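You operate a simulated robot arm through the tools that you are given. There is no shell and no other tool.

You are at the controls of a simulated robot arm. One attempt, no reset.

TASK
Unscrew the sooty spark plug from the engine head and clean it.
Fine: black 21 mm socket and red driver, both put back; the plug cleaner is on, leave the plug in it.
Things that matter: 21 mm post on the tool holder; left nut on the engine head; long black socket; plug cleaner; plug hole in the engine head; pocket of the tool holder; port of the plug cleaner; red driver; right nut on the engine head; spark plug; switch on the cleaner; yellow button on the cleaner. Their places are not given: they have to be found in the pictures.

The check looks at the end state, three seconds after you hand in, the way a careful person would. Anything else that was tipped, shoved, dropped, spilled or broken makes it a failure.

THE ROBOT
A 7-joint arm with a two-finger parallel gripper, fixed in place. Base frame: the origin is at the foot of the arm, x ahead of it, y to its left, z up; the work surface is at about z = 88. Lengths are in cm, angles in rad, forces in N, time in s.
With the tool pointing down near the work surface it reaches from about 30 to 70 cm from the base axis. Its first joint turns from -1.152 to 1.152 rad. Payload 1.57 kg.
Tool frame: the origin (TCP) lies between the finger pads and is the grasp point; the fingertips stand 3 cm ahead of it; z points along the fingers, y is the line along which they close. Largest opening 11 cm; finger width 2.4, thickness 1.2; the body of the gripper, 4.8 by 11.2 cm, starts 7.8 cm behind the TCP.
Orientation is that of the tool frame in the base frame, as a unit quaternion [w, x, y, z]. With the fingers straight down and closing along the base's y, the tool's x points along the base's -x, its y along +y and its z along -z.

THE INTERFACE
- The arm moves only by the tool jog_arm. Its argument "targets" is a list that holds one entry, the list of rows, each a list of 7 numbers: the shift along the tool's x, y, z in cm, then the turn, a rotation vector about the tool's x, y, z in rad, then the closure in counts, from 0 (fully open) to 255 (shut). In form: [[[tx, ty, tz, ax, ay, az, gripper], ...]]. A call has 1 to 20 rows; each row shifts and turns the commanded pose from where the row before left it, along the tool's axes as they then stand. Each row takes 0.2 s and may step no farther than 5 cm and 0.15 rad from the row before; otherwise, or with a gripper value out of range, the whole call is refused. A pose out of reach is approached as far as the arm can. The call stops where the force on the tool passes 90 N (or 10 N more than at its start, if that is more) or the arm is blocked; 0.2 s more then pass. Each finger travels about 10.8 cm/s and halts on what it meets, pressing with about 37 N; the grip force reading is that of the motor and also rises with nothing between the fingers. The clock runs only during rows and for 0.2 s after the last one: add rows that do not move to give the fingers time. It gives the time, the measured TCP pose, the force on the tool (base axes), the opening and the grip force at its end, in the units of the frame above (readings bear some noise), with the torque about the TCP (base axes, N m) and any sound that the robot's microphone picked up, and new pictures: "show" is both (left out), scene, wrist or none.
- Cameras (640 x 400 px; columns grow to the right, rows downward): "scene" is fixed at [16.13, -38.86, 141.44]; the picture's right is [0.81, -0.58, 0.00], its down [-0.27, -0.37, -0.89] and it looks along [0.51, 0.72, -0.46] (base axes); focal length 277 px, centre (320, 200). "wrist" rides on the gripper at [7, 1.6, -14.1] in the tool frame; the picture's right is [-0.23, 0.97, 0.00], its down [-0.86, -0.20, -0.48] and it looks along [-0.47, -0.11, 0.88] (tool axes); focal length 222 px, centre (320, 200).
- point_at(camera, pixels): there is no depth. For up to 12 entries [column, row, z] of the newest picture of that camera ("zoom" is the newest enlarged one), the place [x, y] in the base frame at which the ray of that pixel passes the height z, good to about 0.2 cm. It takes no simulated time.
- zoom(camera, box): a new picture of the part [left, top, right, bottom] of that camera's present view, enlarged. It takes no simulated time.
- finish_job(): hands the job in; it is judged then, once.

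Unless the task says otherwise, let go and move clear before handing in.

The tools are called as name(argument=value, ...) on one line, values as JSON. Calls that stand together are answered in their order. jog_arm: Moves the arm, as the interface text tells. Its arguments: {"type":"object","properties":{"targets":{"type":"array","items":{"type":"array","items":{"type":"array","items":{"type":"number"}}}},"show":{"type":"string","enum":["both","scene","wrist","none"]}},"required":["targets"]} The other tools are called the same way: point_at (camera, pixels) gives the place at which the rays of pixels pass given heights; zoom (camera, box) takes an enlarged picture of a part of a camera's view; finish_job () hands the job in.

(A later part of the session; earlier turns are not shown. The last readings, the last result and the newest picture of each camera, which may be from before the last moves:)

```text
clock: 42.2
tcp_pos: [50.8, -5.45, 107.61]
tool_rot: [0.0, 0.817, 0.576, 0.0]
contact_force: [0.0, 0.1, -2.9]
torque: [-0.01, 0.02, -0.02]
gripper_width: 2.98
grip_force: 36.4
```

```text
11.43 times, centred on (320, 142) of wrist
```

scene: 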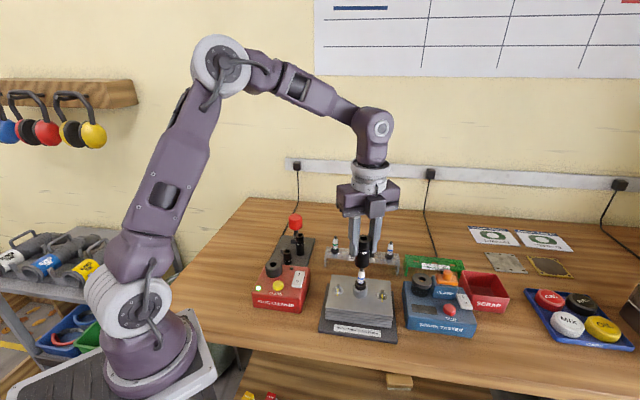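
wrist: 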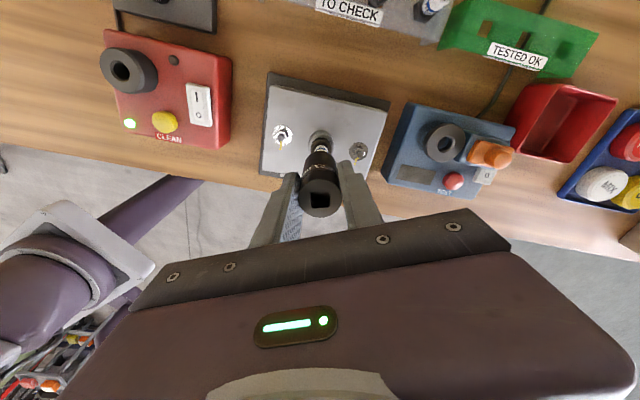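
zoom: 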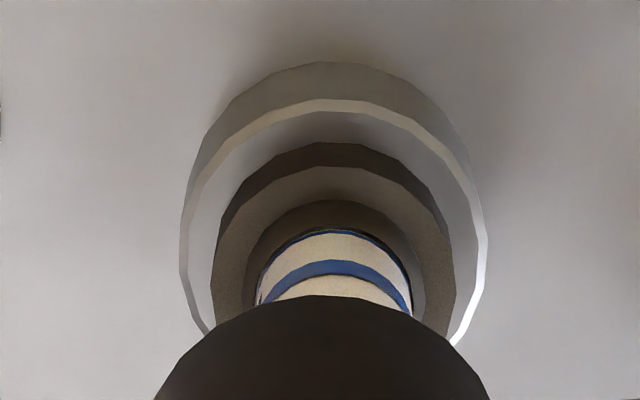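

Point_at has about 0.2 cm noise, so I'll average repeated queries of the same features: ring centre, boss centre and the socket mouth.

point_at(camera="wrist", pixels=[[321.2, 149.3, 95.45], [321.2, 149.3, 95.45], [321.2, 149.3, 95.45], [321.3, 149.4, 95.45], [321.1, 149.2, 95.45], [321.4, 146, 94.1], [321.4, 146, 94.1], [321.4, 146, 94.1], [321.5, 146.1, 94.1], [320.6, 197.5, 108.3], [320.6, 197.5, 108.3], [320.6, 197.5, 108.3]])

point_at(camera="scene", pixels=[[361.8, 264.8, 101.3], [361.8, 264.8, 101.3], [361.8, 264.8, 101.3], [361.8, 264.8, 101.3], [360.5, 284.4, 95.45], [360.5, 284.4, 95.45], [360.5, 284.4, 95.45], [360.5, 284.4, 95.45], [360.1, 288.9, 94.1], [360.1, 288.9, 94.1], [360.1, 288.9, 94.1], [360.1, 288.9, 94.1]])

```text
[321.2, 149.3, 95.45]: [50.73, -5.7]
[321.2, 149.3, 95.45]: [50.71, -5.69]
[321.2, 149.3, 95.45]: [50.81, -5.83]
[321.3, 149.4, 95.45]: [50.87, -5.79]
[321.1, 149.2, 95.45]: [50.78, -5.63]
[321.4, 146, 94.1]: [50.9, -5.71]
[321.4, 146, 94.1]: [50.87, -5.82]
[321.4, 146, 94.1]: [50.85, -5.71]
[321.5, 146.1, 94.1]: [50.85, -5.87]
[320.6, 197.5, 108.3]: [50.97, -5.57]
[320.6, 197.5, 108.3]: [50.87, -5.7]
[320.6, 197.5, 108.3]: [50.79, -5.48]
```

```text
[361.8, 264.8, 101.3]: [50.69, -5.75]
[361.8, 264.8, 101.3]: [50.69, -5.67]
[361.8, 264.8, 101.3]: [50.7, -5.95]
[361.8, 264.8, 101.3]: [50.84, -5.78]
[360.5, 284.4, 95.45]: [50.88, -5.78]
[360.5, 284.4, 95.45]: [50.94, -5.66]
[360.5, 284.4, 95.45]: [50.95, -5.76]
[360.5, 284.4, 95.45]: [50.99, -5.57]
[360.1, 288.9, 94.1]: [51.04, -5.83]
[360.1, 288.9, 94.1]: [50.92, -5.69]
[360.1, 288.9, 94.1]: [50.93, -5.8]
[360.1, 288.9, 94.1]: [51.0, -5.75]
```

Averaging gives the plug axis at (50.88,-5.74), with the socket needing a shift of about +0.1 along tool y and -0.08 along x. I'll correct and descend over the insulator to just above the ring.

jog_arm(targets=[[[-0.08, 0.1, 0, 0, 0, 0, 255], [0, 0, 1.5, 0, 0, 0, 255], [0, 0, 1.5, 0, 0, 0, 255], [0, 0, 1.2, 0, 0, 0, 255], [0, 0, 0.6, 0, 0, 0, 255], [0, 0, 0, 0, 0, 0, 255]]])

zoom(camera="scene", box=[345, 268, 375, 302])

zoom(camera="wrist", box=[290, 135, 350, 175])

```text
clock: 43.6
tcp_pos: [51.0, -5.74, 102.85]
tool_rot: [0.0, 0.818, 0.576, -0.001]
contact_force: [-0.2, 0.1, -1.6]
torque: [-0.01, 0.01, 0.0]
gripper_width: 2.98
grip_force: 36.9
```

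scene: 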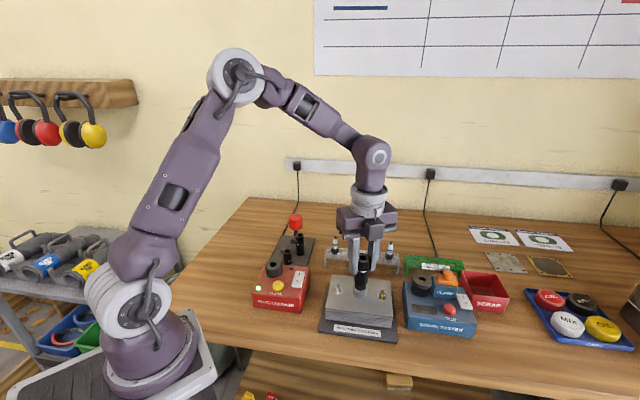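
wrist: 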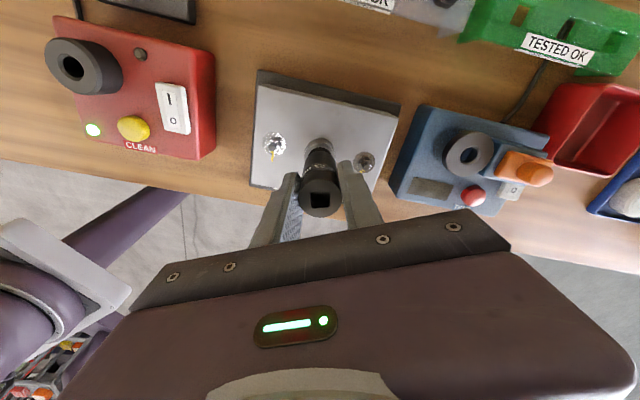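

```text
11.76 times, centred on (360, 285) of scene
```

zoom: 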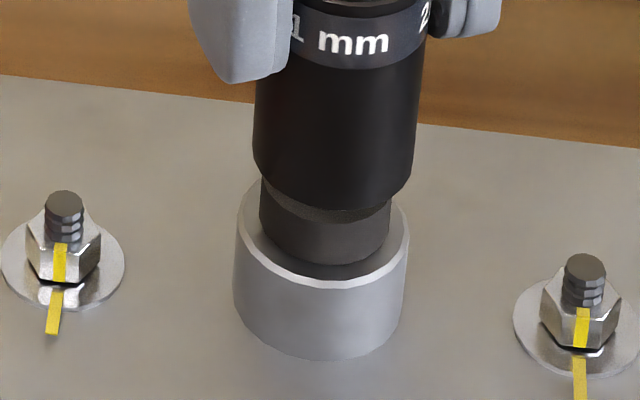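

```text
10.00 times, centred on (320, 155) of wrist
```

zoom: 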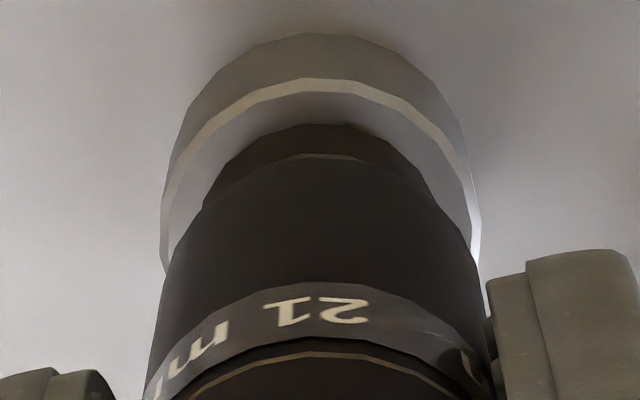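

The socket bottom is about at the ring top. I'll zoom to check whether it's centred over the ring.

zoom(camera="scene", box=[350, 278, 372, 298])

jog_arm(targets=[[[0, 0, 0, 0, 0, 0, 255]]], show="none")

jog_arm(targets=[[[0, 0, 0, 0, 0, 0, 255]]], show="none")

```text
16.00 times, centred on (361, 288) of scene
```

zoom: 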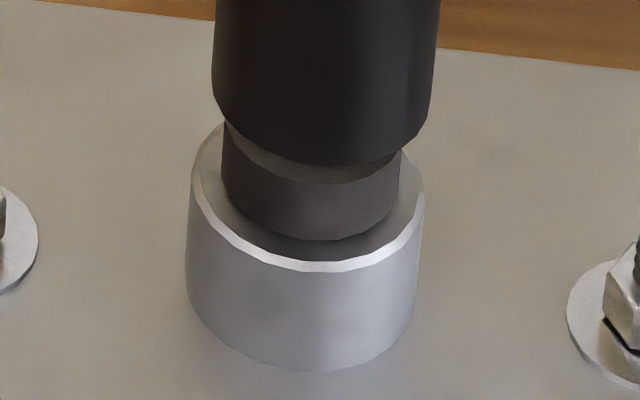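

```text
clock: 44.0
tcp_pos: [50.95, -5.7, 102.83]
tool_rot: [-0.001, 0.818, 0.575, 0.0]
contact_force: [0.2, -0.2, -1.8]
torque: [0.02, 0.03, -0.01]
gripper_width: 3.01
grip_force: 37.2
```

```text
clock: 44.4
tcp_pos: [50.99, -5.68, 102.88]
tool_rot: [0.001, 0.818, 0.576, 0.0]
contact_force: [-0.1, 0.5, -2.4]
torque: [-0.04, 0.03, 0.01]
gripper_width: 2.97
grip_force: 36.8
```

I'll zoom the wrist view for a second opinion on lateral centring.

zoom(camera="wrist", box=[300, 137, 340, 162])

```text
16.00 times, centred on (320, 150) of wrist
```

zoom: 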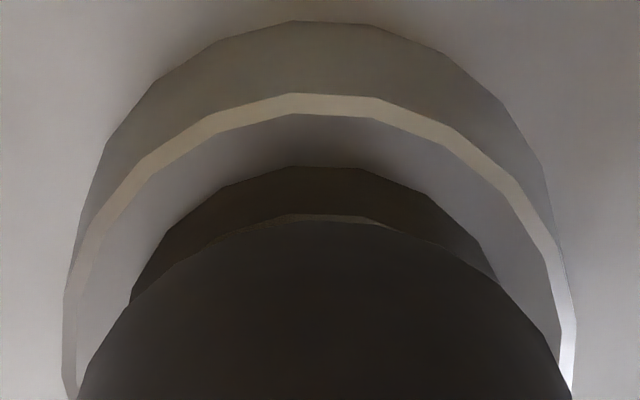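

The wrist view shows the socket centred on the ring within about 0.02 cm, while the scene suggests about 0.1. I'll nudge -0.05 and lower in small steps, feeling for contact.

jog_arm(targets=[[[0, -0.05, 0.1, 0, 0, 0, 255], [0, 0, 0.15, 0, 0, 0, 255], [0, 0, 0.15, 0, 0, 0, 255], [0, 0, 0, 0, 0, 0, 255]]], show="scene")

zoom(camera="scene", box=[350, 278, 372, 298])

```text
clock: 45.4
tcp_pos: [50.79, -5.54, 102.28]
tool_rot: [0.001, 0.818, 0.575, 0.001]
contact_force: [-1.0, 0.3, -2.6]
torque: [-0.01, -0.01, 0.01]
gripper_width: 2.98
grip_force: 37.2
```

scene: 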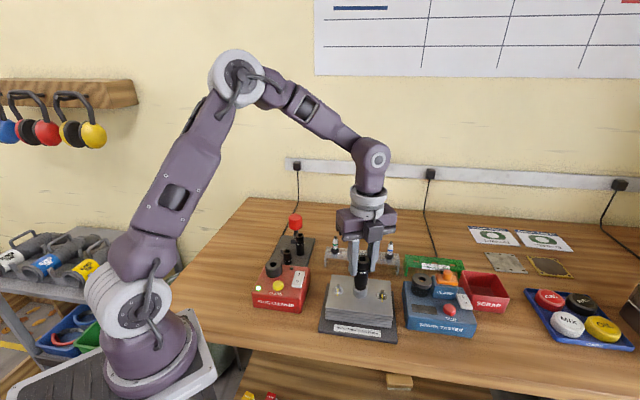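

```text
16.00 times, centred on (361, 288) of scene
```

zoom: 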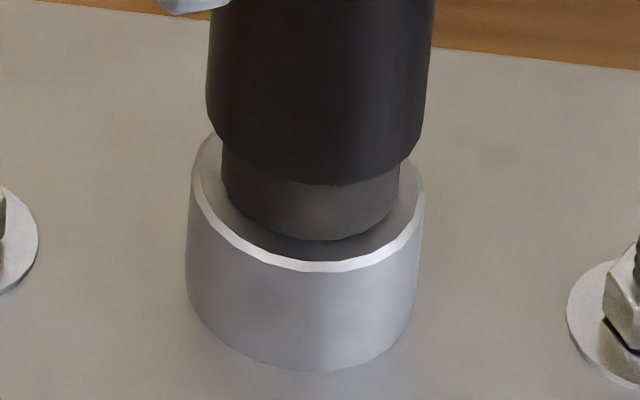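

The socket is now centred on the ring in the scene view too. I'll continue lowering in small steps.

jog_arm(targets=[[[0, 0, 0.15, 0, 0, 0, 255], [0, 0, 0.15, 0, 0, 0, 255], [0, 0, 0.15, 0, 0, 0, 255], [0, 0, 0, 0, 0, 0, 255]]], show="scene")

zoom(camera="scene", box=[350, 278, 372, 298])

```text
clock: 46.4
tcp_pos: [50.94, -5.6, 101.95]
tool_rot: [0.001, 0.818, 0.576, 0.0]
contact_force: [0.5, -0.2, -2.4]
torque: [-0.03, 0.0, 0.01]
gripper_width: 3.0
grip_force: 37.0
```

scene: 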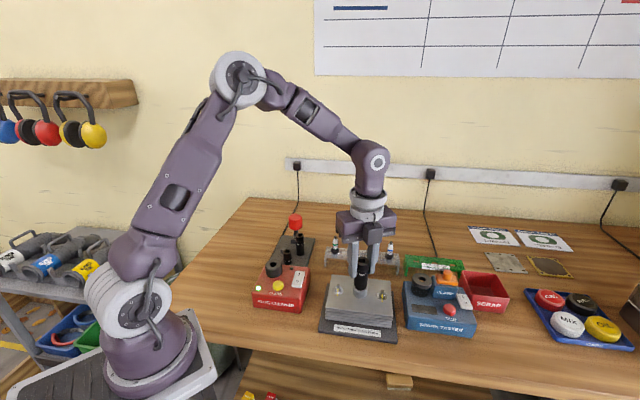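

```text
16.00 times, centred on (361, 288) of scene
```

zoom: 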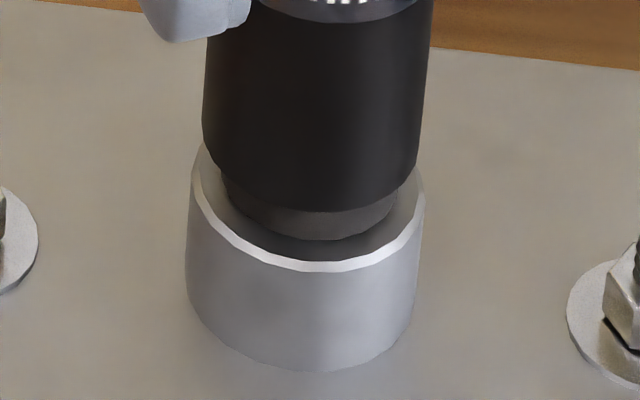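

The socket is sliding over the ring with no resistance. I'll continue lowering until it bottoms.

jog_arm(targets=[[[0, 0, 0.15, 0, 0, 0, 255], [0, 0, 0.15, 0, 0, 0, 255], [0, 0, 0.15, 0, 0, 0, 255], [0, 0, 0, 0, 0, 0, 255]]], show="scene")

zoom(camera="scene", box=[350, 278, 372, 298])

```text
clock: 47.4
tcp_pos: [50.85, -5.72, 101.49]
tool_rot: [0.001, 0.818, 0.576, 0.0]
contact_force: [-0.4, 3.2, 8.8]
torque: [0.05, -0.02, 0.0]
gripper_width: 2.99
grip_force: 36.5
```

scene: 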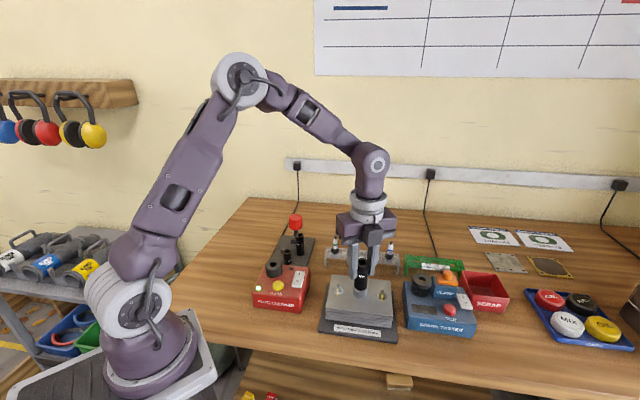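

```text
16.00 times, centred on (361, 288) of scene
```

zoom: 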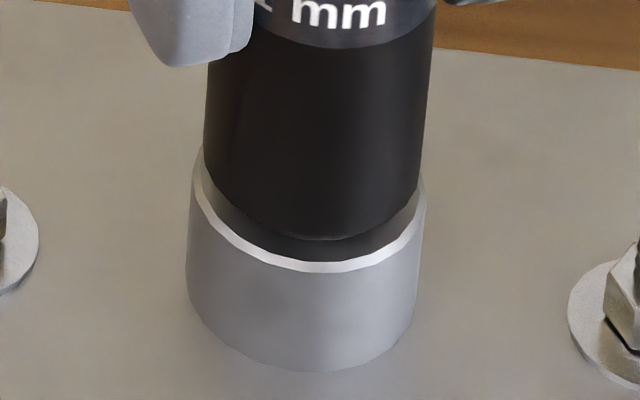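

Light contact (about 11 N) at z=101.49 with the socket's bottom about 0.4 cm above the boss lip. I'll turn slowly counter-clockwise under this light pressure to see if the hex engages and drops.

jog_arm(targets=[[[0, 0, 0.05, 0, 0, -0.06, 255], [0, 0, 0, 0, 0, -0.06, 255], [0, 0, 0, 0, 0, -0.06, 255], [0, 0, 0, 0, 0, -0.06, 255], [0, 0, 0, 0, 0, 0, 255]]], show="scene")

zoom(camera="scene", box=[350, 278, 372, 298])

```text
clock: 48.6
tcp_pos: [50.9, -5.63, 101.45]
tool_rot: [0.001, 0.743, 0.669, 0.0]
contact_force: [4.4, 0.1, 24.2]
torque: [0.05, -0.06, 0.0]
gripper_width: 3.0
grip_force: 37.4
```

scene: 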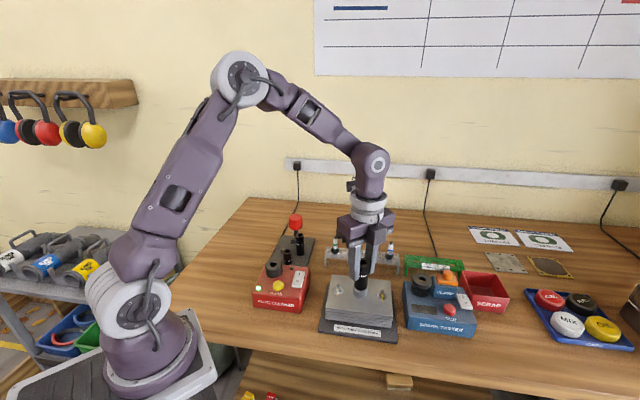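

```text
16.00 times, centred on (361, 288) of scene
```

zoom: 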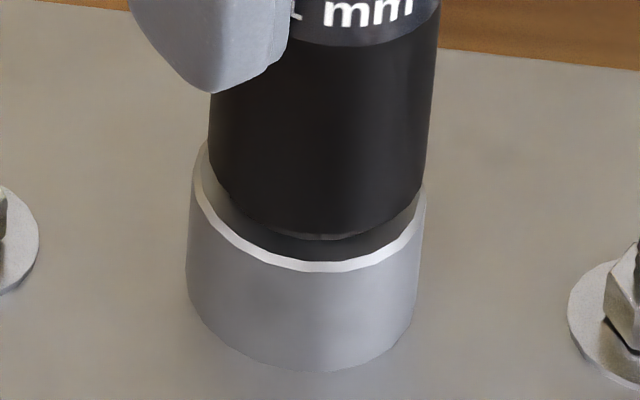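

No torque and no drop yet, so the socket is spinning on the plug. I'll continue turning counter-clockwise under light pressure to find the hex alignment.

jog_arm(targets=[[[0, 0, -0.03, 0, 0, -0.06, 255], [0, 0, 0, 0, 0, -0.06, 255], [0, 0, 0, 0, 0, -0.06, 255], [0, 0, 0, 0, 0, -0.06, 255], [0, 0, 0, 0, 0, 0, 255]]], show="none")

zoom(camera="scene", box=[350, 278, 372, 298])

```text
clock: 49.8
tcp_pos: [50.84, -5.56, 101.52]
tool_rot: [-0.001, 0.658, 0.753, 0.0]
contact_force: [2.5, -2.0, 26.2]
torque: [-0.02, -0.06, -0.02]
gripper_width: 2.97
grip_force: 37.1
```

```text
16.00 times, centred on (361, 288) of scene
```

zoom: 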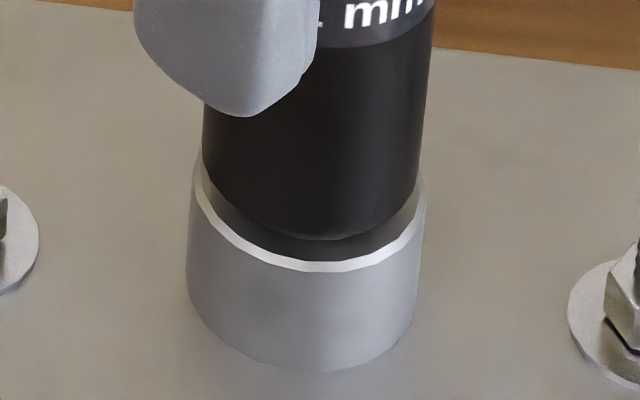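

Still no torque or drop after 27°. I'll continue through the rest of a 60° hex pitch.

jog_arm(targets=[[[0, 0, 0, 0, 0, -0.06, 255], [0, 0, 0, 0, 0, -0.06, 255], [0, 0, 0, 0, 0, -0.06, 255], [0, 0, 0, 0, 0, -0.06, 255], [0, 0, 0, 0, 0, 0, 255]]], show="none")

jog_arm(targets=[[[0, 0, 0, 0, 0, -0.06, 255], [0, 0, 0, 0, 0, -0.06, 255], [0, 0, 0, 0, 0, -0.06, 255], [0, 0, 0, 0, 0, -0.06, 255], [0, 0, 0, 0, 0, 0, 255]]], show="both")

zoom(camera="scene", box=[345, 260, 375, 300])

```text
clock: 51.0
tcp_pos: [50.8, -5.58, 101.42]
tool_rot: [0.0, 0.563, 0.827, -0.001]
contact_force: [-0.5, -1.1, 23.5]
torque: [-0.04, 0.0, 0.0]
gripper_width: 2.98
grip_force: 37.0
```

```text
clock: 52.2
tcp_pos: [50.85, -5.53, 101.48]
tool_rot: [0.0, 0.459, 0.888, 0.0]
contact_force: [-0.3, 1.8, 18.5]
torque: [-0.02, 0.01, -0.01]
gripper_width: 2.98
grip_force: 36.9
```

scene: 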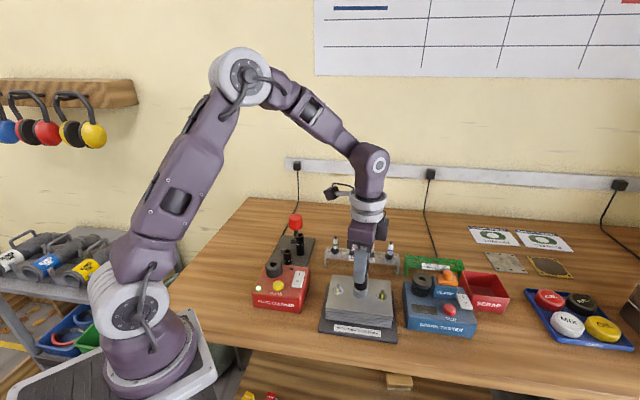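
wrist: 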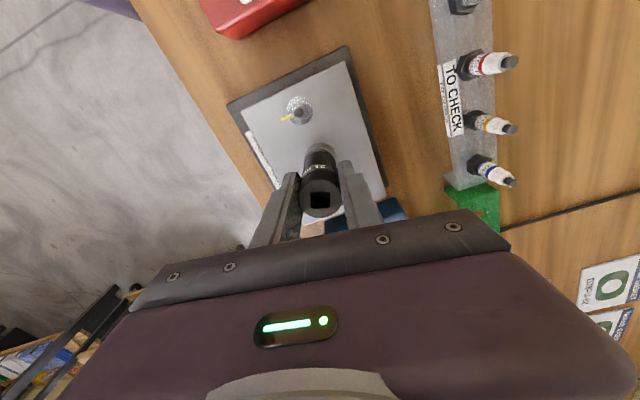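

```text
10.00 times, centred on (360, 280) of scene
```

zoom: 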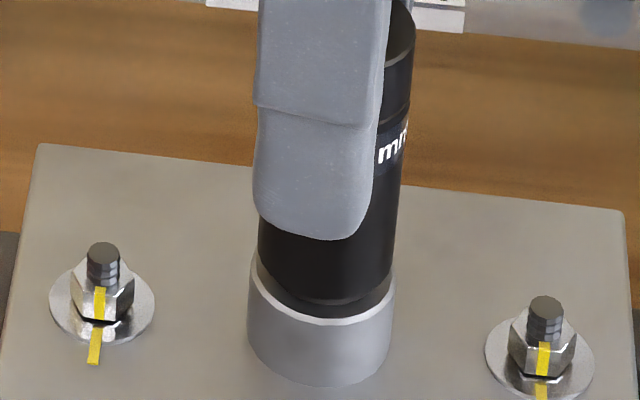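

After 55° of free rotation there is no drop or torque, so the socket may simply be fully seated. I'll look into the square hole and at the seat from the wrist camera.

zoom(camera="wrist", box=[295, 135, 345, 220])

zoom(camera="wrist", box=[300, 135, 340, 165])

```text
4.71 times, centred on (320, 178) of wrist
```

zoom: 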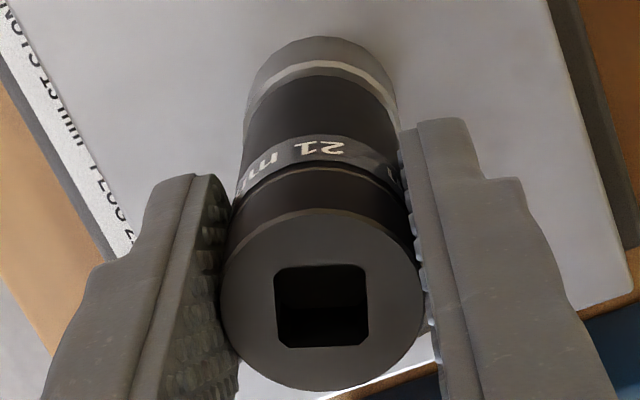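

```text
13.33 times, centred on (320, 150) of wrist
```

zoom: 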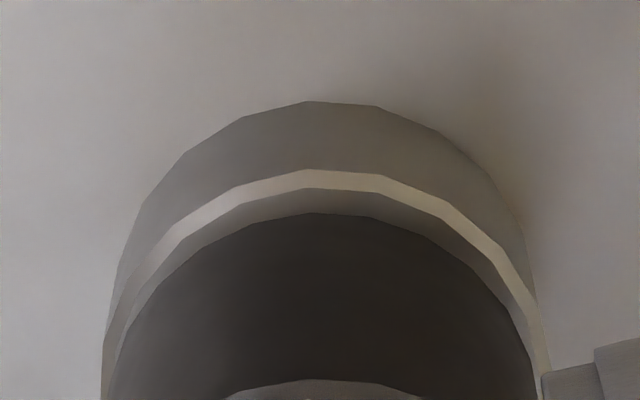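

The contact height matches the ring top (about 95.4), so the socket may be resting on top of the ring rather than over it. I'll raise it clear and look closely at the plug from a lower, offset viewpoint.

jog_arm(targets=[[[0, 0, -1, 0, 0, 0, 255], [0, 0, -2.5, 0, 0, 0, 255], [0, 0, -3, 0, 0, 0, 255], [0, 0, -1, 0, 0, 0, 255], [-2.5, 0, 0, 0, 0, 0, 255], [-2.5, 0, 0, 0, 0, 0, 255], [0, 0, 0, 0, 0, 0, 255]]])

zoom(camera="wrist", box=[295, 80, 345, 130])

zoom(camera="scene", box=[350, 272, 370, 296])

```text
clock: 53.8
tcp_pos: [53.75, -9.81, 109.14]
tool_rot: [0.0, 0.46, 0.888, -0.001]
contact_force: [0.1, -0.2, -2.3]
torque: [0.02, 0.02, 0.02]
gripper_width: 2.99
grip_force: 36.9
```

scene: 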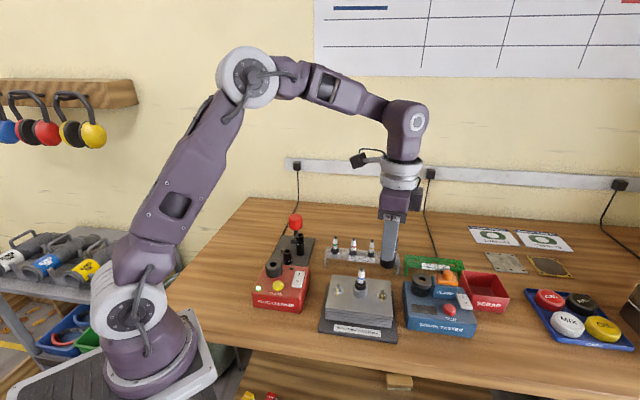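
wrist: 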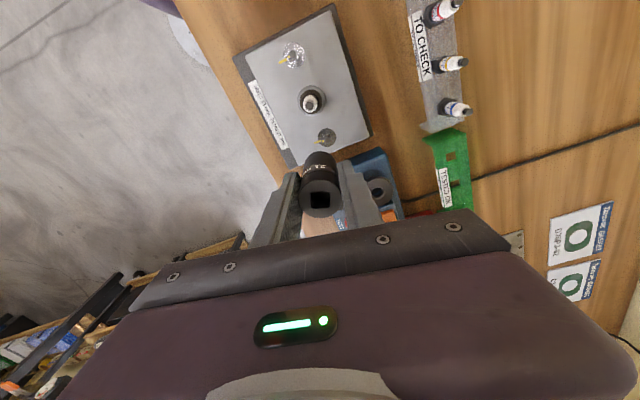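

```text
8.00 times, centred on (320, 105) of wrist
```

zoom: 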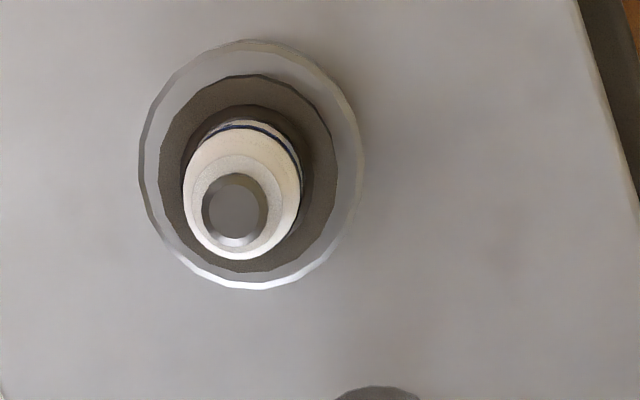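

```text
16.00 times, centred on (360, 284) of scene
```

zoom: 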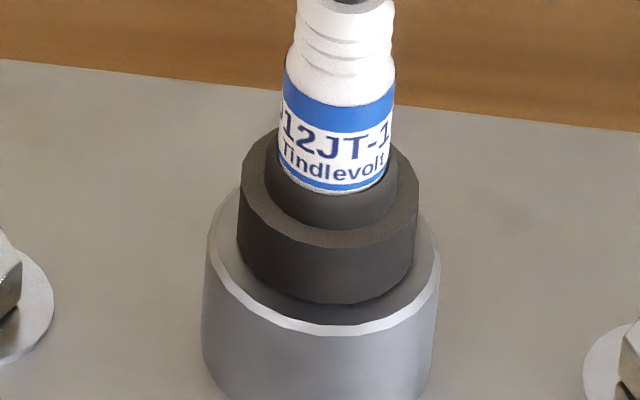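

The ring is a round cylinder of about 2.52 cm diameter. I'll go back over the plug, lower to just above the contact height, and test with a small sideways shift whether the socket is over the ring or sitting on top of it.

jog_arm(targets=[[[2.5, 0, 0, 0, 0, 0, 255], [2.5, 0, 0, 0, 0, 0, 255], [0, 0, 1, 0, 0, 0, 255], [0, 0, 2.5, 0, 0, 0, 255], [0, 0, 2.5, 0, 0, 0, 255], [0, 0, 1.2, 0, 0, 0, 255], [0, 0, 0, 0, 0, 0, 255]]])

zoom(camera="wrist", box=[300, 135, 340, 165])

zoom(camera="scene", box=[350, 278, 372, 298])

```text
clock: 55.4
tcp_pos: [50.91, -5.66, 101.88]
tool_rot: [0.001, 0.459, 0.888, 0.0]
contact_force: [0.6, 0.3, -1.3]
torque: [0.0, -0.03, 0.01]
gripper_width: 2.99
grip_force: 36.7
```

scene: 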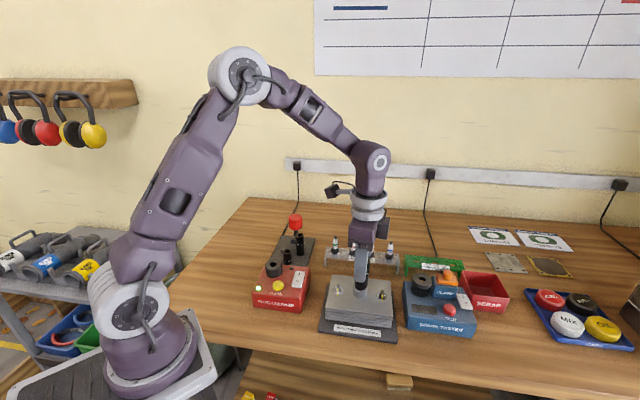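
wrist: 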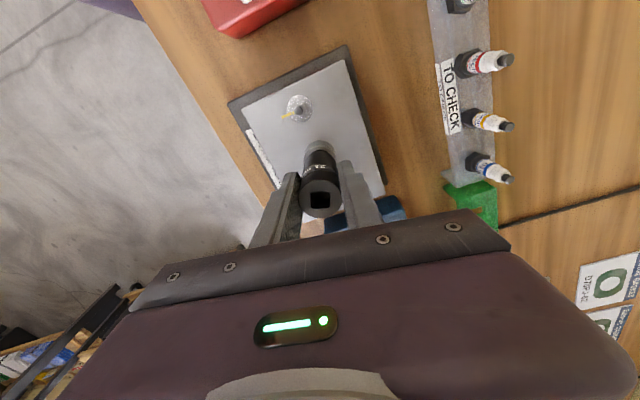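

```text
13.33 times, centred on (320, 150) of wrist
```

zoom: 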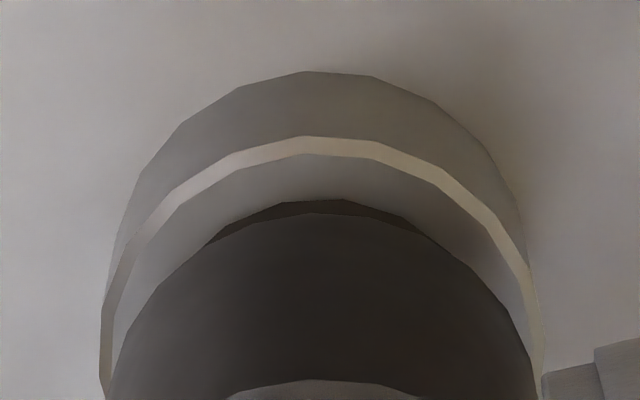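

```text
16.00 times, centred on (361, 288) of scene
```

zoom: 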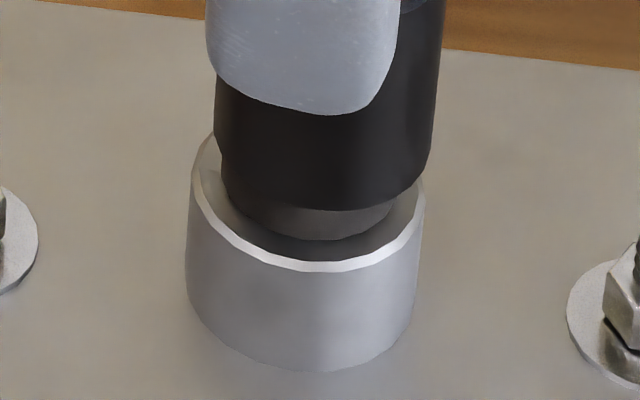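

The scene view shows the socket about 0.12 cm right of the ring axis. I'll correct that and lower gently to see whether it passes the ring this time.

jog_arm(targets=[[[0.1, -0.04, 0, 0, 0, 0, 255], [0, 0, 0.15, 0, 0, 0, 255], [0, 0, 0.1, 0, 0, 0, 255], [0, 0, 0.1, 0, 0, 0, 255], [0, 0, 0, 0, 0, 0, 255]]], show="none")

zoom(camera="scene", box=[350, 278, 372, 298])

```text
clock: 56.6
tcp_pos: [50.81, -5.5, 101.46]
tool_rot: [0.002, 0.46, 0.888, 0.0]
contact_force: [-0.1, 2.2, 11.4]
torque: [-0.02, -0.01, 0.0]
gripper_width: 2.98
grip_force: 37.0
```

```text
16.00 times, centred on (361, 288) of scene
```

zoom: 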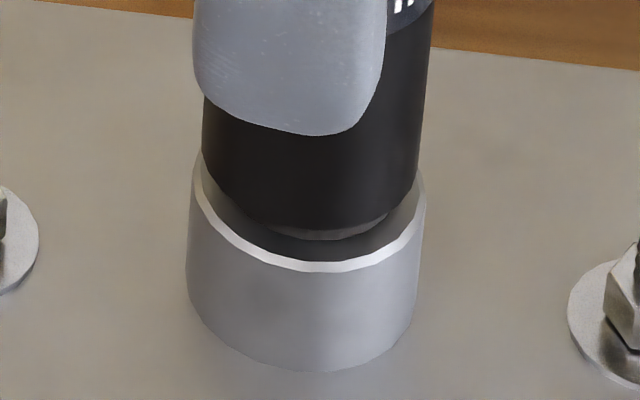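

Contact recurs at the same height (z about 101.47). Now the sideways test: I'll raise slightly and shift +0.25 along tool y to see if a lateral force appears.

jog_arm(targets=[[[0, 0, -0.08, 0, 0, 0, 255], [0, 0.1, 0, 0, 0, 0, 255], [0, 0.15, 0, 0, 0, 0, 255], [0, 0, 0, 0, 0, 0, 255]]], show="none")

zoom(camera="scene", box=[350, 278, 372, 298])

```text
clock: 57.6
tcp_pos: [50.82, -5.35, 101.52]
tool_rot: [0.0, 0.459, 0.888, -0.002]
contact_force: [-8.2, -7.2, -0.6]
torque: [-0.43, 0.48, -0.04]
gripper_width: 2.97
grip_force: 36.4
```

```text
16.00 times, centred on (361, 288) of scene
```

zoom: 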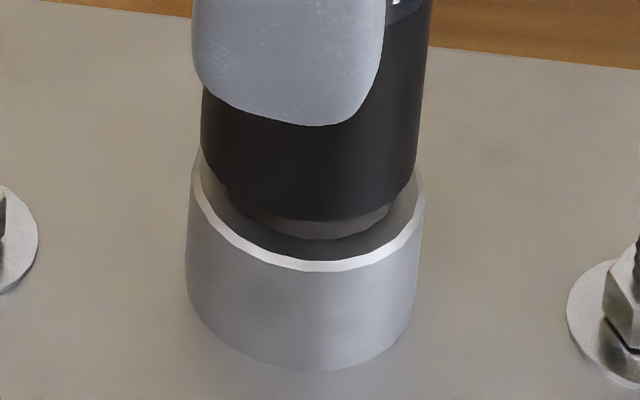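

A lateral force of about 11 N acts 6 cm below the TCP, so the socket bore does overlap the ring. I'll raise in 0.1 cm steps to find how deep the overlap is.

jog_arm(targets=[[[0, 0, -0.1, 0, 0, 0, 255], [0, 0, 0, 0, 0, 0, 255]]], show="none")

jog_arm(targets=[[[0, 0, -0.1, 0, 0, 0, 255], [0, 0, 0, 0, 0, 0, 255]]], show="none")

jog_arm(targets=[[[0, 0, -0.1, 0, 0, 0, 255], [0, 0, 0, 0, 0, 0, 255]]], show="none")

jog_arm(targets=[[[0, 0, -0.1, 0, 0, 0, 255], [0, 0, 0, 0, 0, 0, 255]]], show="none")

jog_arm(targets=[[[0, 0, -0.1, 0, 0, 0, 255], [0, 0, 0, 0, 0, 0, 255]]], show="none")

```text
clock: 58.2
tcp_pos: [50.9, -5.49, 101.58]
tool_rot: [-0.001, 0.459, 0.888, -0.001]
contact_force: [-8.2, -10.3, -6.6]
torque: [-0.56, 0.46, -0.01]
gripper_width: 3.01
grip_force: 36.3
```

```text
clock: 58.8
tcp_pos: [50.85, -5.35, 101.71]
tool_rot: [0.0, 0.459, 0.889, 0.0]
contact_force: [-7.8, -10.6, -4.6]
torque: [-0.63, 0.44, 0.03]
gripper_width: 3.01
grip_force: 36.6
```

```text
clock: 59.4
tcp_pos: [50.99, -5.25, 101.88]
tool_rot: [0.001, 0.459, 0.888, 0.001]
contact_force: [-4.2, -8.0, 7.1]
torque: [-0.55, 0.32, -0.01]
gripper_width: 3.01
grip_force: 37.0
```

```text
clock: 60.0
tcp_pos: [50.94, -5.28, 101.88]
tool_rot: [0.0, 0.46, 0.888, -0.001]
contact_force: [-2.1, -3.2, 1.0]
torque: [-0.14, 0.12, 0.0]
gripper_width: 2.97
grip_force: 37.1
```

```text
clock: 60.6
tcp_pos: [50.97, -5.32, 101.88]
tool_rot: [0.0, 0.459, 0.888, -0.001]
contact_force: [0.1, 0.7, -1.8]
torque: [0.01, 0.0, 0.01]
gripper_width: 3.02
grip_force: 36.8
```

Contact vanishes near TCP z=101.9, so the socket overlaps the ring by about 0.4 cm when bottomed at 101.47. I'll compare this plug's base with the rack plugs' hexes.

zoom(camera="scene", box=[380, 238, 400, 262])

zoom(camera="scene", box=[345, 240, 380, 300])

zoom(camera="wrist", box=[440, 100, 520, 190])

```text
16.00 times, centred on (390, 250) of scene
```

zoom: 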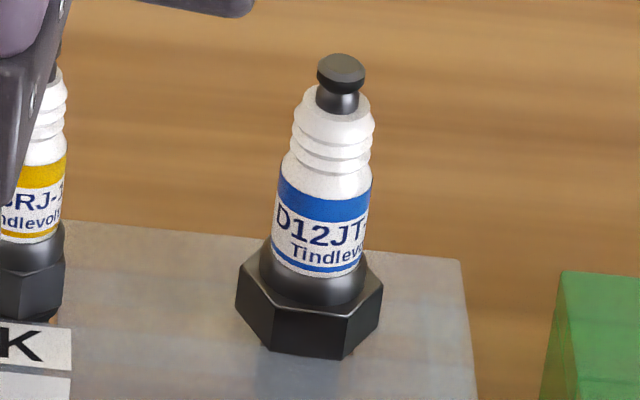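

```text
6.67 times, centred on (362, 270) of scene
```

zoom: 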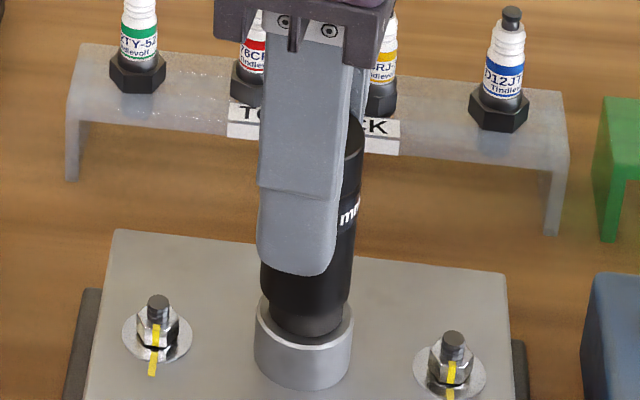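

```text
4.44 times, centred on (480, 145) of wrist
```

zoom: 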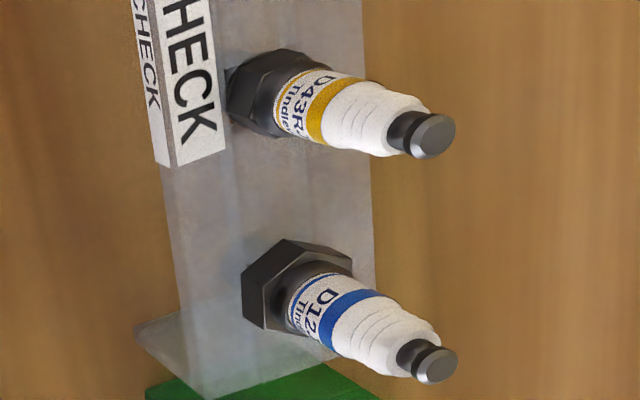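

The rack plugs have sharp hexes, while this plug's drive ring is round, so the coupling probably doesn't depend on yaw. I'll recentre, lower back to light contact, and prepare to release the socket onto the plug.

jog_arm(targets=[[[0, -0.13, 0, 0, 0, 0, 255], [0, -0.12, 0, 0, 0, 0, 255], [0, 0, 0.2, 0, 0, 0, 255], [0, 0, 0.15, 0, 0, 0, 255], [0, 0, 0.05, 0, 0, 0, 255], [0, 0, 0, 0, 0, 0, 255]]], show="none")

zoom(camera="scene", box=[350, 278, 372, 298])

zoom(camera="wrist", box=[300, 135, 340, 165])

```text
clock: 62.0
tcp_pos: [50.73, -5.54, 101.62]
tool_rot: [-0.001, 0.46, 0.888, 0.0]
contact_force: [2.7, -0.5, -1.9]
torque: [-0.05, -0.16, 0.01]
gripper_width: 2.99
grip_force: 37.7
```

```text
16.00 times, centred on (361, 288) of scene
```

zoom: 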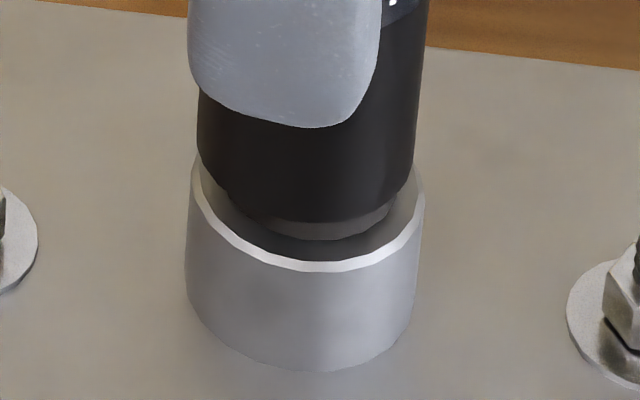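

```text
13.33 times, centred on (320, 150) of wrist
```

zoom: 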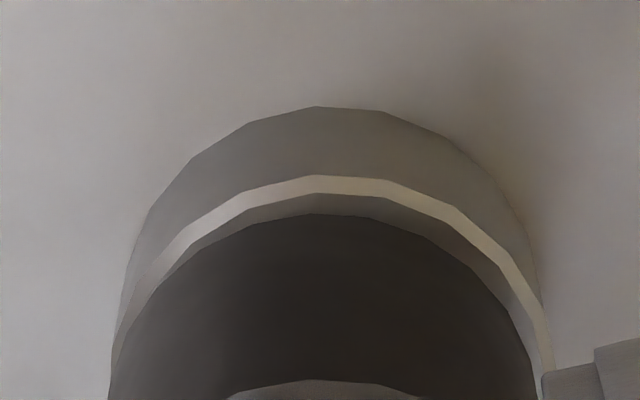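

A small +x side force and the scene view show the socket about 0.08 cm left. I'll correct that and lower to contact.

jog_arm(targets=[[[-0.07, 0.04, 0, 0, 0, 0, 255], [0, 0, 0.08, 0, 0, 0, 255], [0, 0, 0.06, 0, 0, 0, 255], [0, 0, 0, 0, 0, 0, 255]]], show="none")

zoom(camera="scene", box=[350, 278, 372, 298])

```text
clock: 63.0
tcp_pos: [50.77, -5.48, 101.42]
tool_rot: [0.0, 0.459, 0.889, 0.0]
contact_force: [-4.1, 2.4, 10.4]
torque: [0.02, 0.01, 0.01]
gripper_width: 3.01
grip_force: 36.7
```

```text
16.00 times, centred on (361, 288) of scene
```

zoom: 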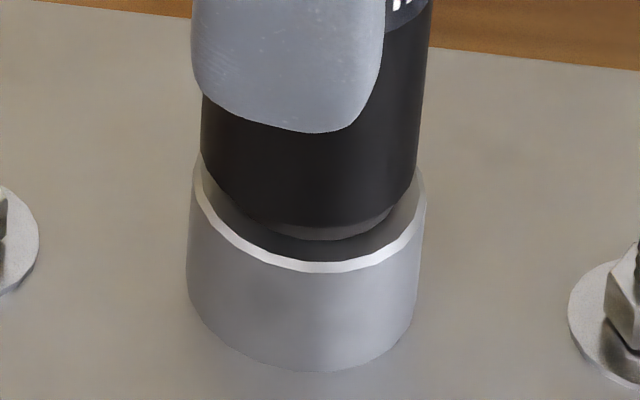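

The small residual force acts at about the terminal's height, confirming the socket's ceiling rests on the plug terminal: it is seated. I'll ease the pressure and open the fingers slowly.

jog_arm(targets=[[[0, 0, -0.04, 0, 0, 0, 255], [0, 0, 0, 0, 0, 0, 230], [0, 0, 0, 0, 0, 0, 200], [0, 0, 0, 0, 0, 0, 180], [0, 0, 0, 0, 0, 0, 170], [0, 0, 0, 0, 0, 0, 155], [0, 0, 0, 0, 0, 0, 144], [0, 0, 0, 0, 0, 0, 144]]])

zoom(camera="scene", box=[340, 250, 380, 300])

zoom(camera="wrist", box=[280, 125, 360, 225])

```text
clock: 64.8
tcp_pos: [50.73, -5.57, 101.47]
tool_rot: [0.0, 0.46, 0.888, -0.001]
contact_force: [-0.1, -0.2, 0.3]
torque: [0.0, -0.01, -0.02]
gripper_width: 4.77
grip_force: 0.0
```

scene: 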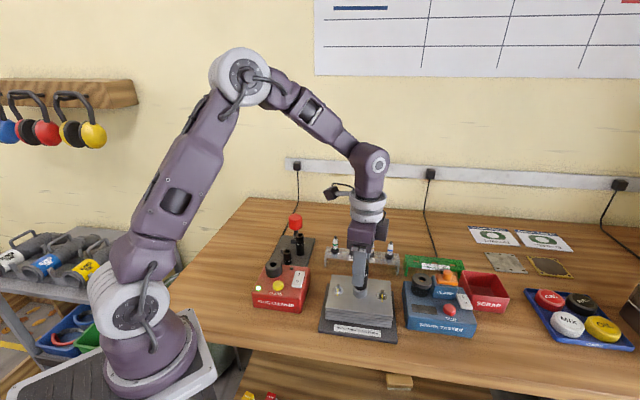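
wrist: 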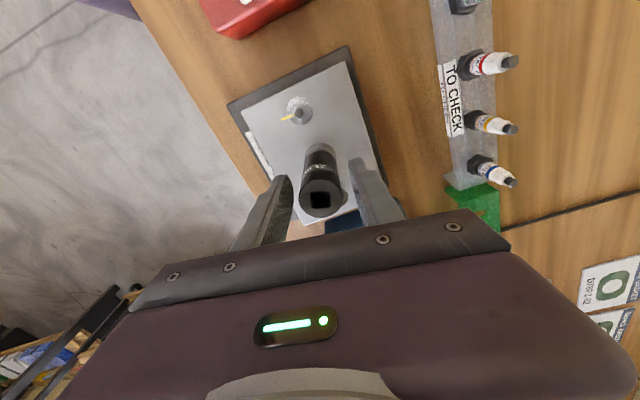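

```text
8.00 times, centred on (360, 275) of scene
```

zoom: 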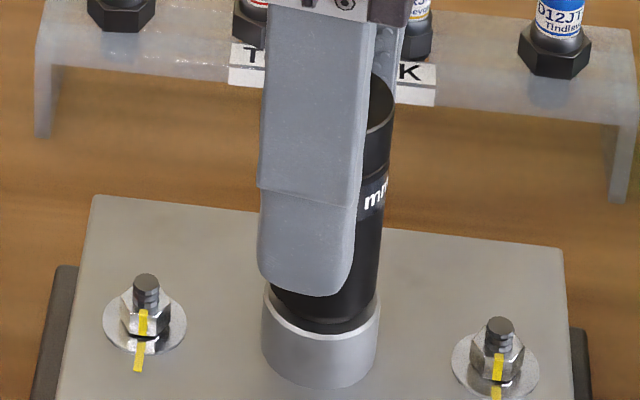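

```text
4.00 times, centred on (320, 175) of wrist
```

zoom: 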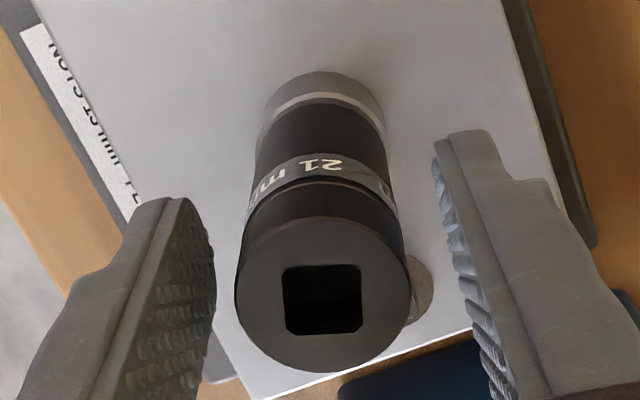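

Released; the socket stands on the plug. I'll rise clear and check that it's upright.

jog_arm(targets=[[[0, 0, -2, 0, 0, 0, 144], [0, 0, -4, 0, 0, 0, 144], [0, 0, -4, 0, 0, 0, 144], [0, 0, -4, 0, 0, 0, 144], [0, 0, 0, 0, 0, 0, 144]]])

zoom(camera="scene", box=[340, 250, 380, 305])

zoom(camera="wrist", box=[295, 110, 345, 170])

```text
clock: 66.0
tcp_pos: [50.62, -5.61, 115.57]
tool_rot: [0.0, 0.459, 0.888, 0.0]
contact_force: [-0.3, -0.4, 0.1]
torque: [0.0, 0.0, 0.04]
gripper_width: 4.77
grip_force: 0.0
```

scene: 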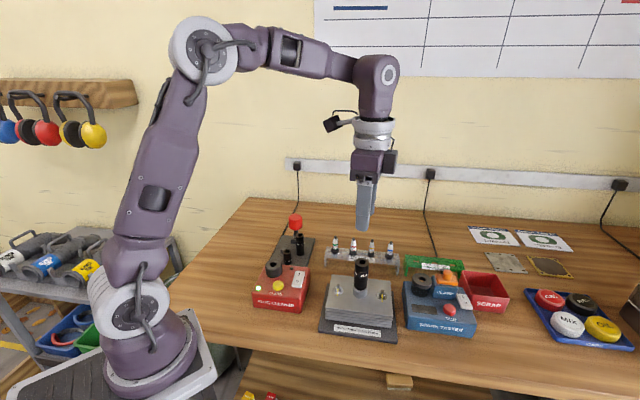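
wrist: 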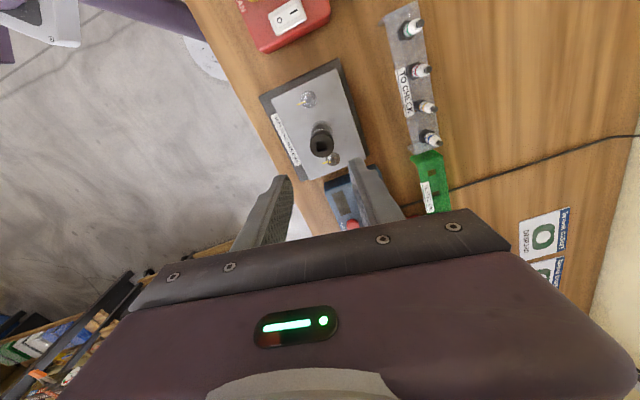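

```text
7.27 times, centred on (360, 278) of scene
```

zoom: 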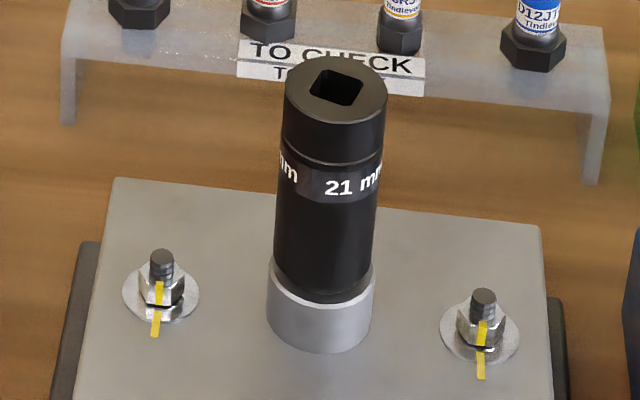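

```text
6.67 times, centred on (320, 140) of wrist
```

zoom: 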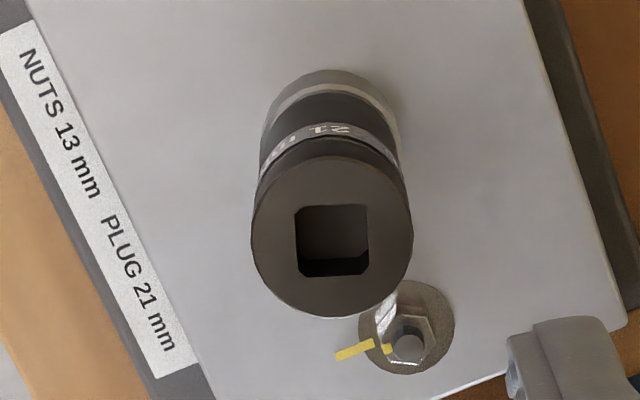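

The socket stands upright on the plug. I'll measure its square hole's centre and yaw with averaged rays.

point_at(camera="wrist", pixels=[[321.8, 146, 101.8], [321.8, 146, 101.8], [321.8, 146, 101.8], [321.8, 146, 101.8], [321.8, 146, 102.2], [321.8, 146, 102.2], [321.8, 146, 102.2], [321.8, 146, 102.2]])

point_at(camera="scene", pixels=[[362.2, 262.6, 101.8], [362.2, 262.6, 101.8], [362.2, 262.6, 101.8], [362.2, 262.6, 101.8], [362.2, 262.6, 102.2], [362.2, 262.6, 102.2], [362.2, 262.6, 102.2], [362.2, 262.6, 102.2]])

zoom(camera="scene", box=[352, 254, 374, 274])

zoom(camera="wrist", box=[306, 130, 338, 162])

```text
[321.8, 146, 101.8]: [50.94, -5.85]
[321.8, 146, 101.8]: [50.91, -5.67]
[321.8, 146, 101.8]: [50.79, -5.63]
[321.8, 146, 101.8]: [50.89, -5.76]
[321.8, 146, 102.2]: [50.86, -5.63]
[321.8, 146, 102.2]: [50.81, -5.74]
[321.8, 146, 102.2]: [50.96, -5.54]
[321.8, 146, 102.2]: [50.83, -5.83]
```

```text
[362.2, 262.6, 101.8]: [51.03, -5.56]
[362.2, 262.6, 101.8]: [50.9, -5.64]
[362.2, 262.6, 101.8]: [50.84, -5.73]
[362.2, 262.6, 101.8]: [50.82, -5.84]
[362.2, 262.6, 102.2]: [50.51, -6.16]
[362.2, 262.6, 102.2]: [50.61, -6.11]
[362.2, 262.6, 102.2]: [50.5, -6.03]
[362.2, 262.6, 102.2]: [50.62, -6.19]
```

```text
16.00 times, centred on (363, 264) of scene
```

zoom: 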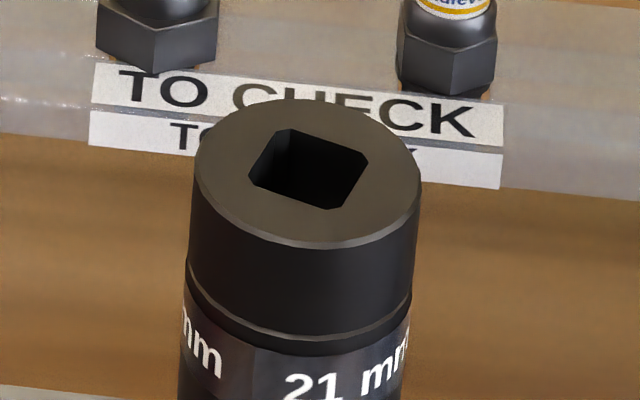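

```text
12.50 times, centred on (322, 146) of wrist
```

zoom: 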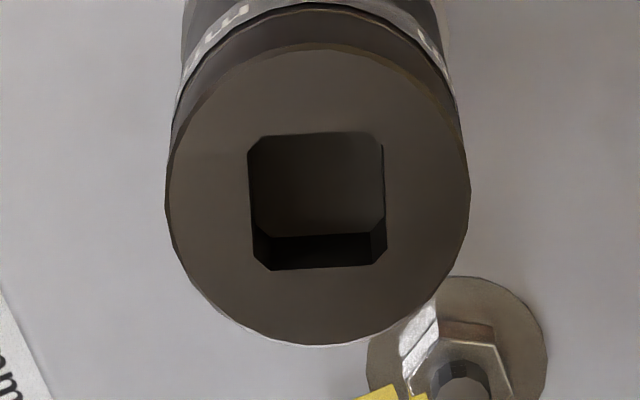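

The square-hole centre is at (50.89,-5.71), z about 101.8. Next I'll get the square's yaw from its corners.

point_at(camera="wrist", pixels=[[316.4, 141.04, 101.8], [327.1, 140.64, 101.8], [327.2, 150.96, 101.8], [316.8, 151.44, 101.8], [316.4, 141.04, 101.8], [327.1, 140.64, 101.8], [327.2, 150.96, 101.8], [316.8, 151.44, 101.8], [316.4, 141.04, 101.8], [327.1, 140.64, 101.8], [327.2, 150.96, 101.8], [316.8, 151.44, 101.8]])

point_at(camera="scene", pixels=[[361.1, 259.56, 101.8], [365.9, 261.4, 101.8], [363.6, 264.5, 101.8], [358.6, 262.75, 101.8], [361.1, 259.56, 101.8], [365.9, 261.4, 101.8], [363.6, 264.5, 101.8], [358.6, 262.75, 101.8], [361.1, 259.56, 101.8], [365.9, 261.4, 101.8], [363.6, 264.5, 101.8], [358.6, 262.75, 101.8]])

```text
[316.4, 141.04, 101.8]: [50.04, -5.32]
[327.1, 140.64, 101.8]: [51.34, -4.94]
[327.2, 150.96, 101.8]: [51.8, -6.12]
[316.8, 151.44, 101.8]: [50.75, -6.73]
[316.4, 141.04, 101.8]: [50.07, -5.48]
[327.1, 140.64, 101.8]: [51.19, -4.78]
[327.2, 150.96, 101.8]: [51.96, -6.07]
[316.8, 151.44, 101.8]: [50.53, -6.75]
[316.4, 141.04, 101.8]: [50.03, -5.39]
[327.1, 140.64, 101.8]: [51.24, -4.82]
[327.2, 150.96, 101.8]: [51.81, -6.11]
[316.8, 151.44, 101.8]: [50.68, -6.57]
```

```text
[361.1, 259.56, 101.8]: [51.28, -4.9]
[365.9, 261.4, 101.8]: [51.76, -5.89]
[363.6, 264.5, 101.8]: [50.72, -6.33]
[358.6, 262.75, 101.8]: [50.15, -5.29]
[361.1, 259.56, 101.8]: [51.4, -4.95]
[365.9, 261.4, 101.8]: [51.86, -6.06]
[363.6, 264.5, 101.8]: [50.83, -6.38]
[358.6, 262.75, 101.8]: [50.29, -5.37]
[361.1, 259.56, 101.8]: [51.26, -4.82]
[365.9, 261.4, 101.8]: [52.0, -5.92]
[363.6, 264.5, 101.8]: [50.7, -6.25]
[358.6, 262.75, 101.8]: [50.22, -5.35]
```

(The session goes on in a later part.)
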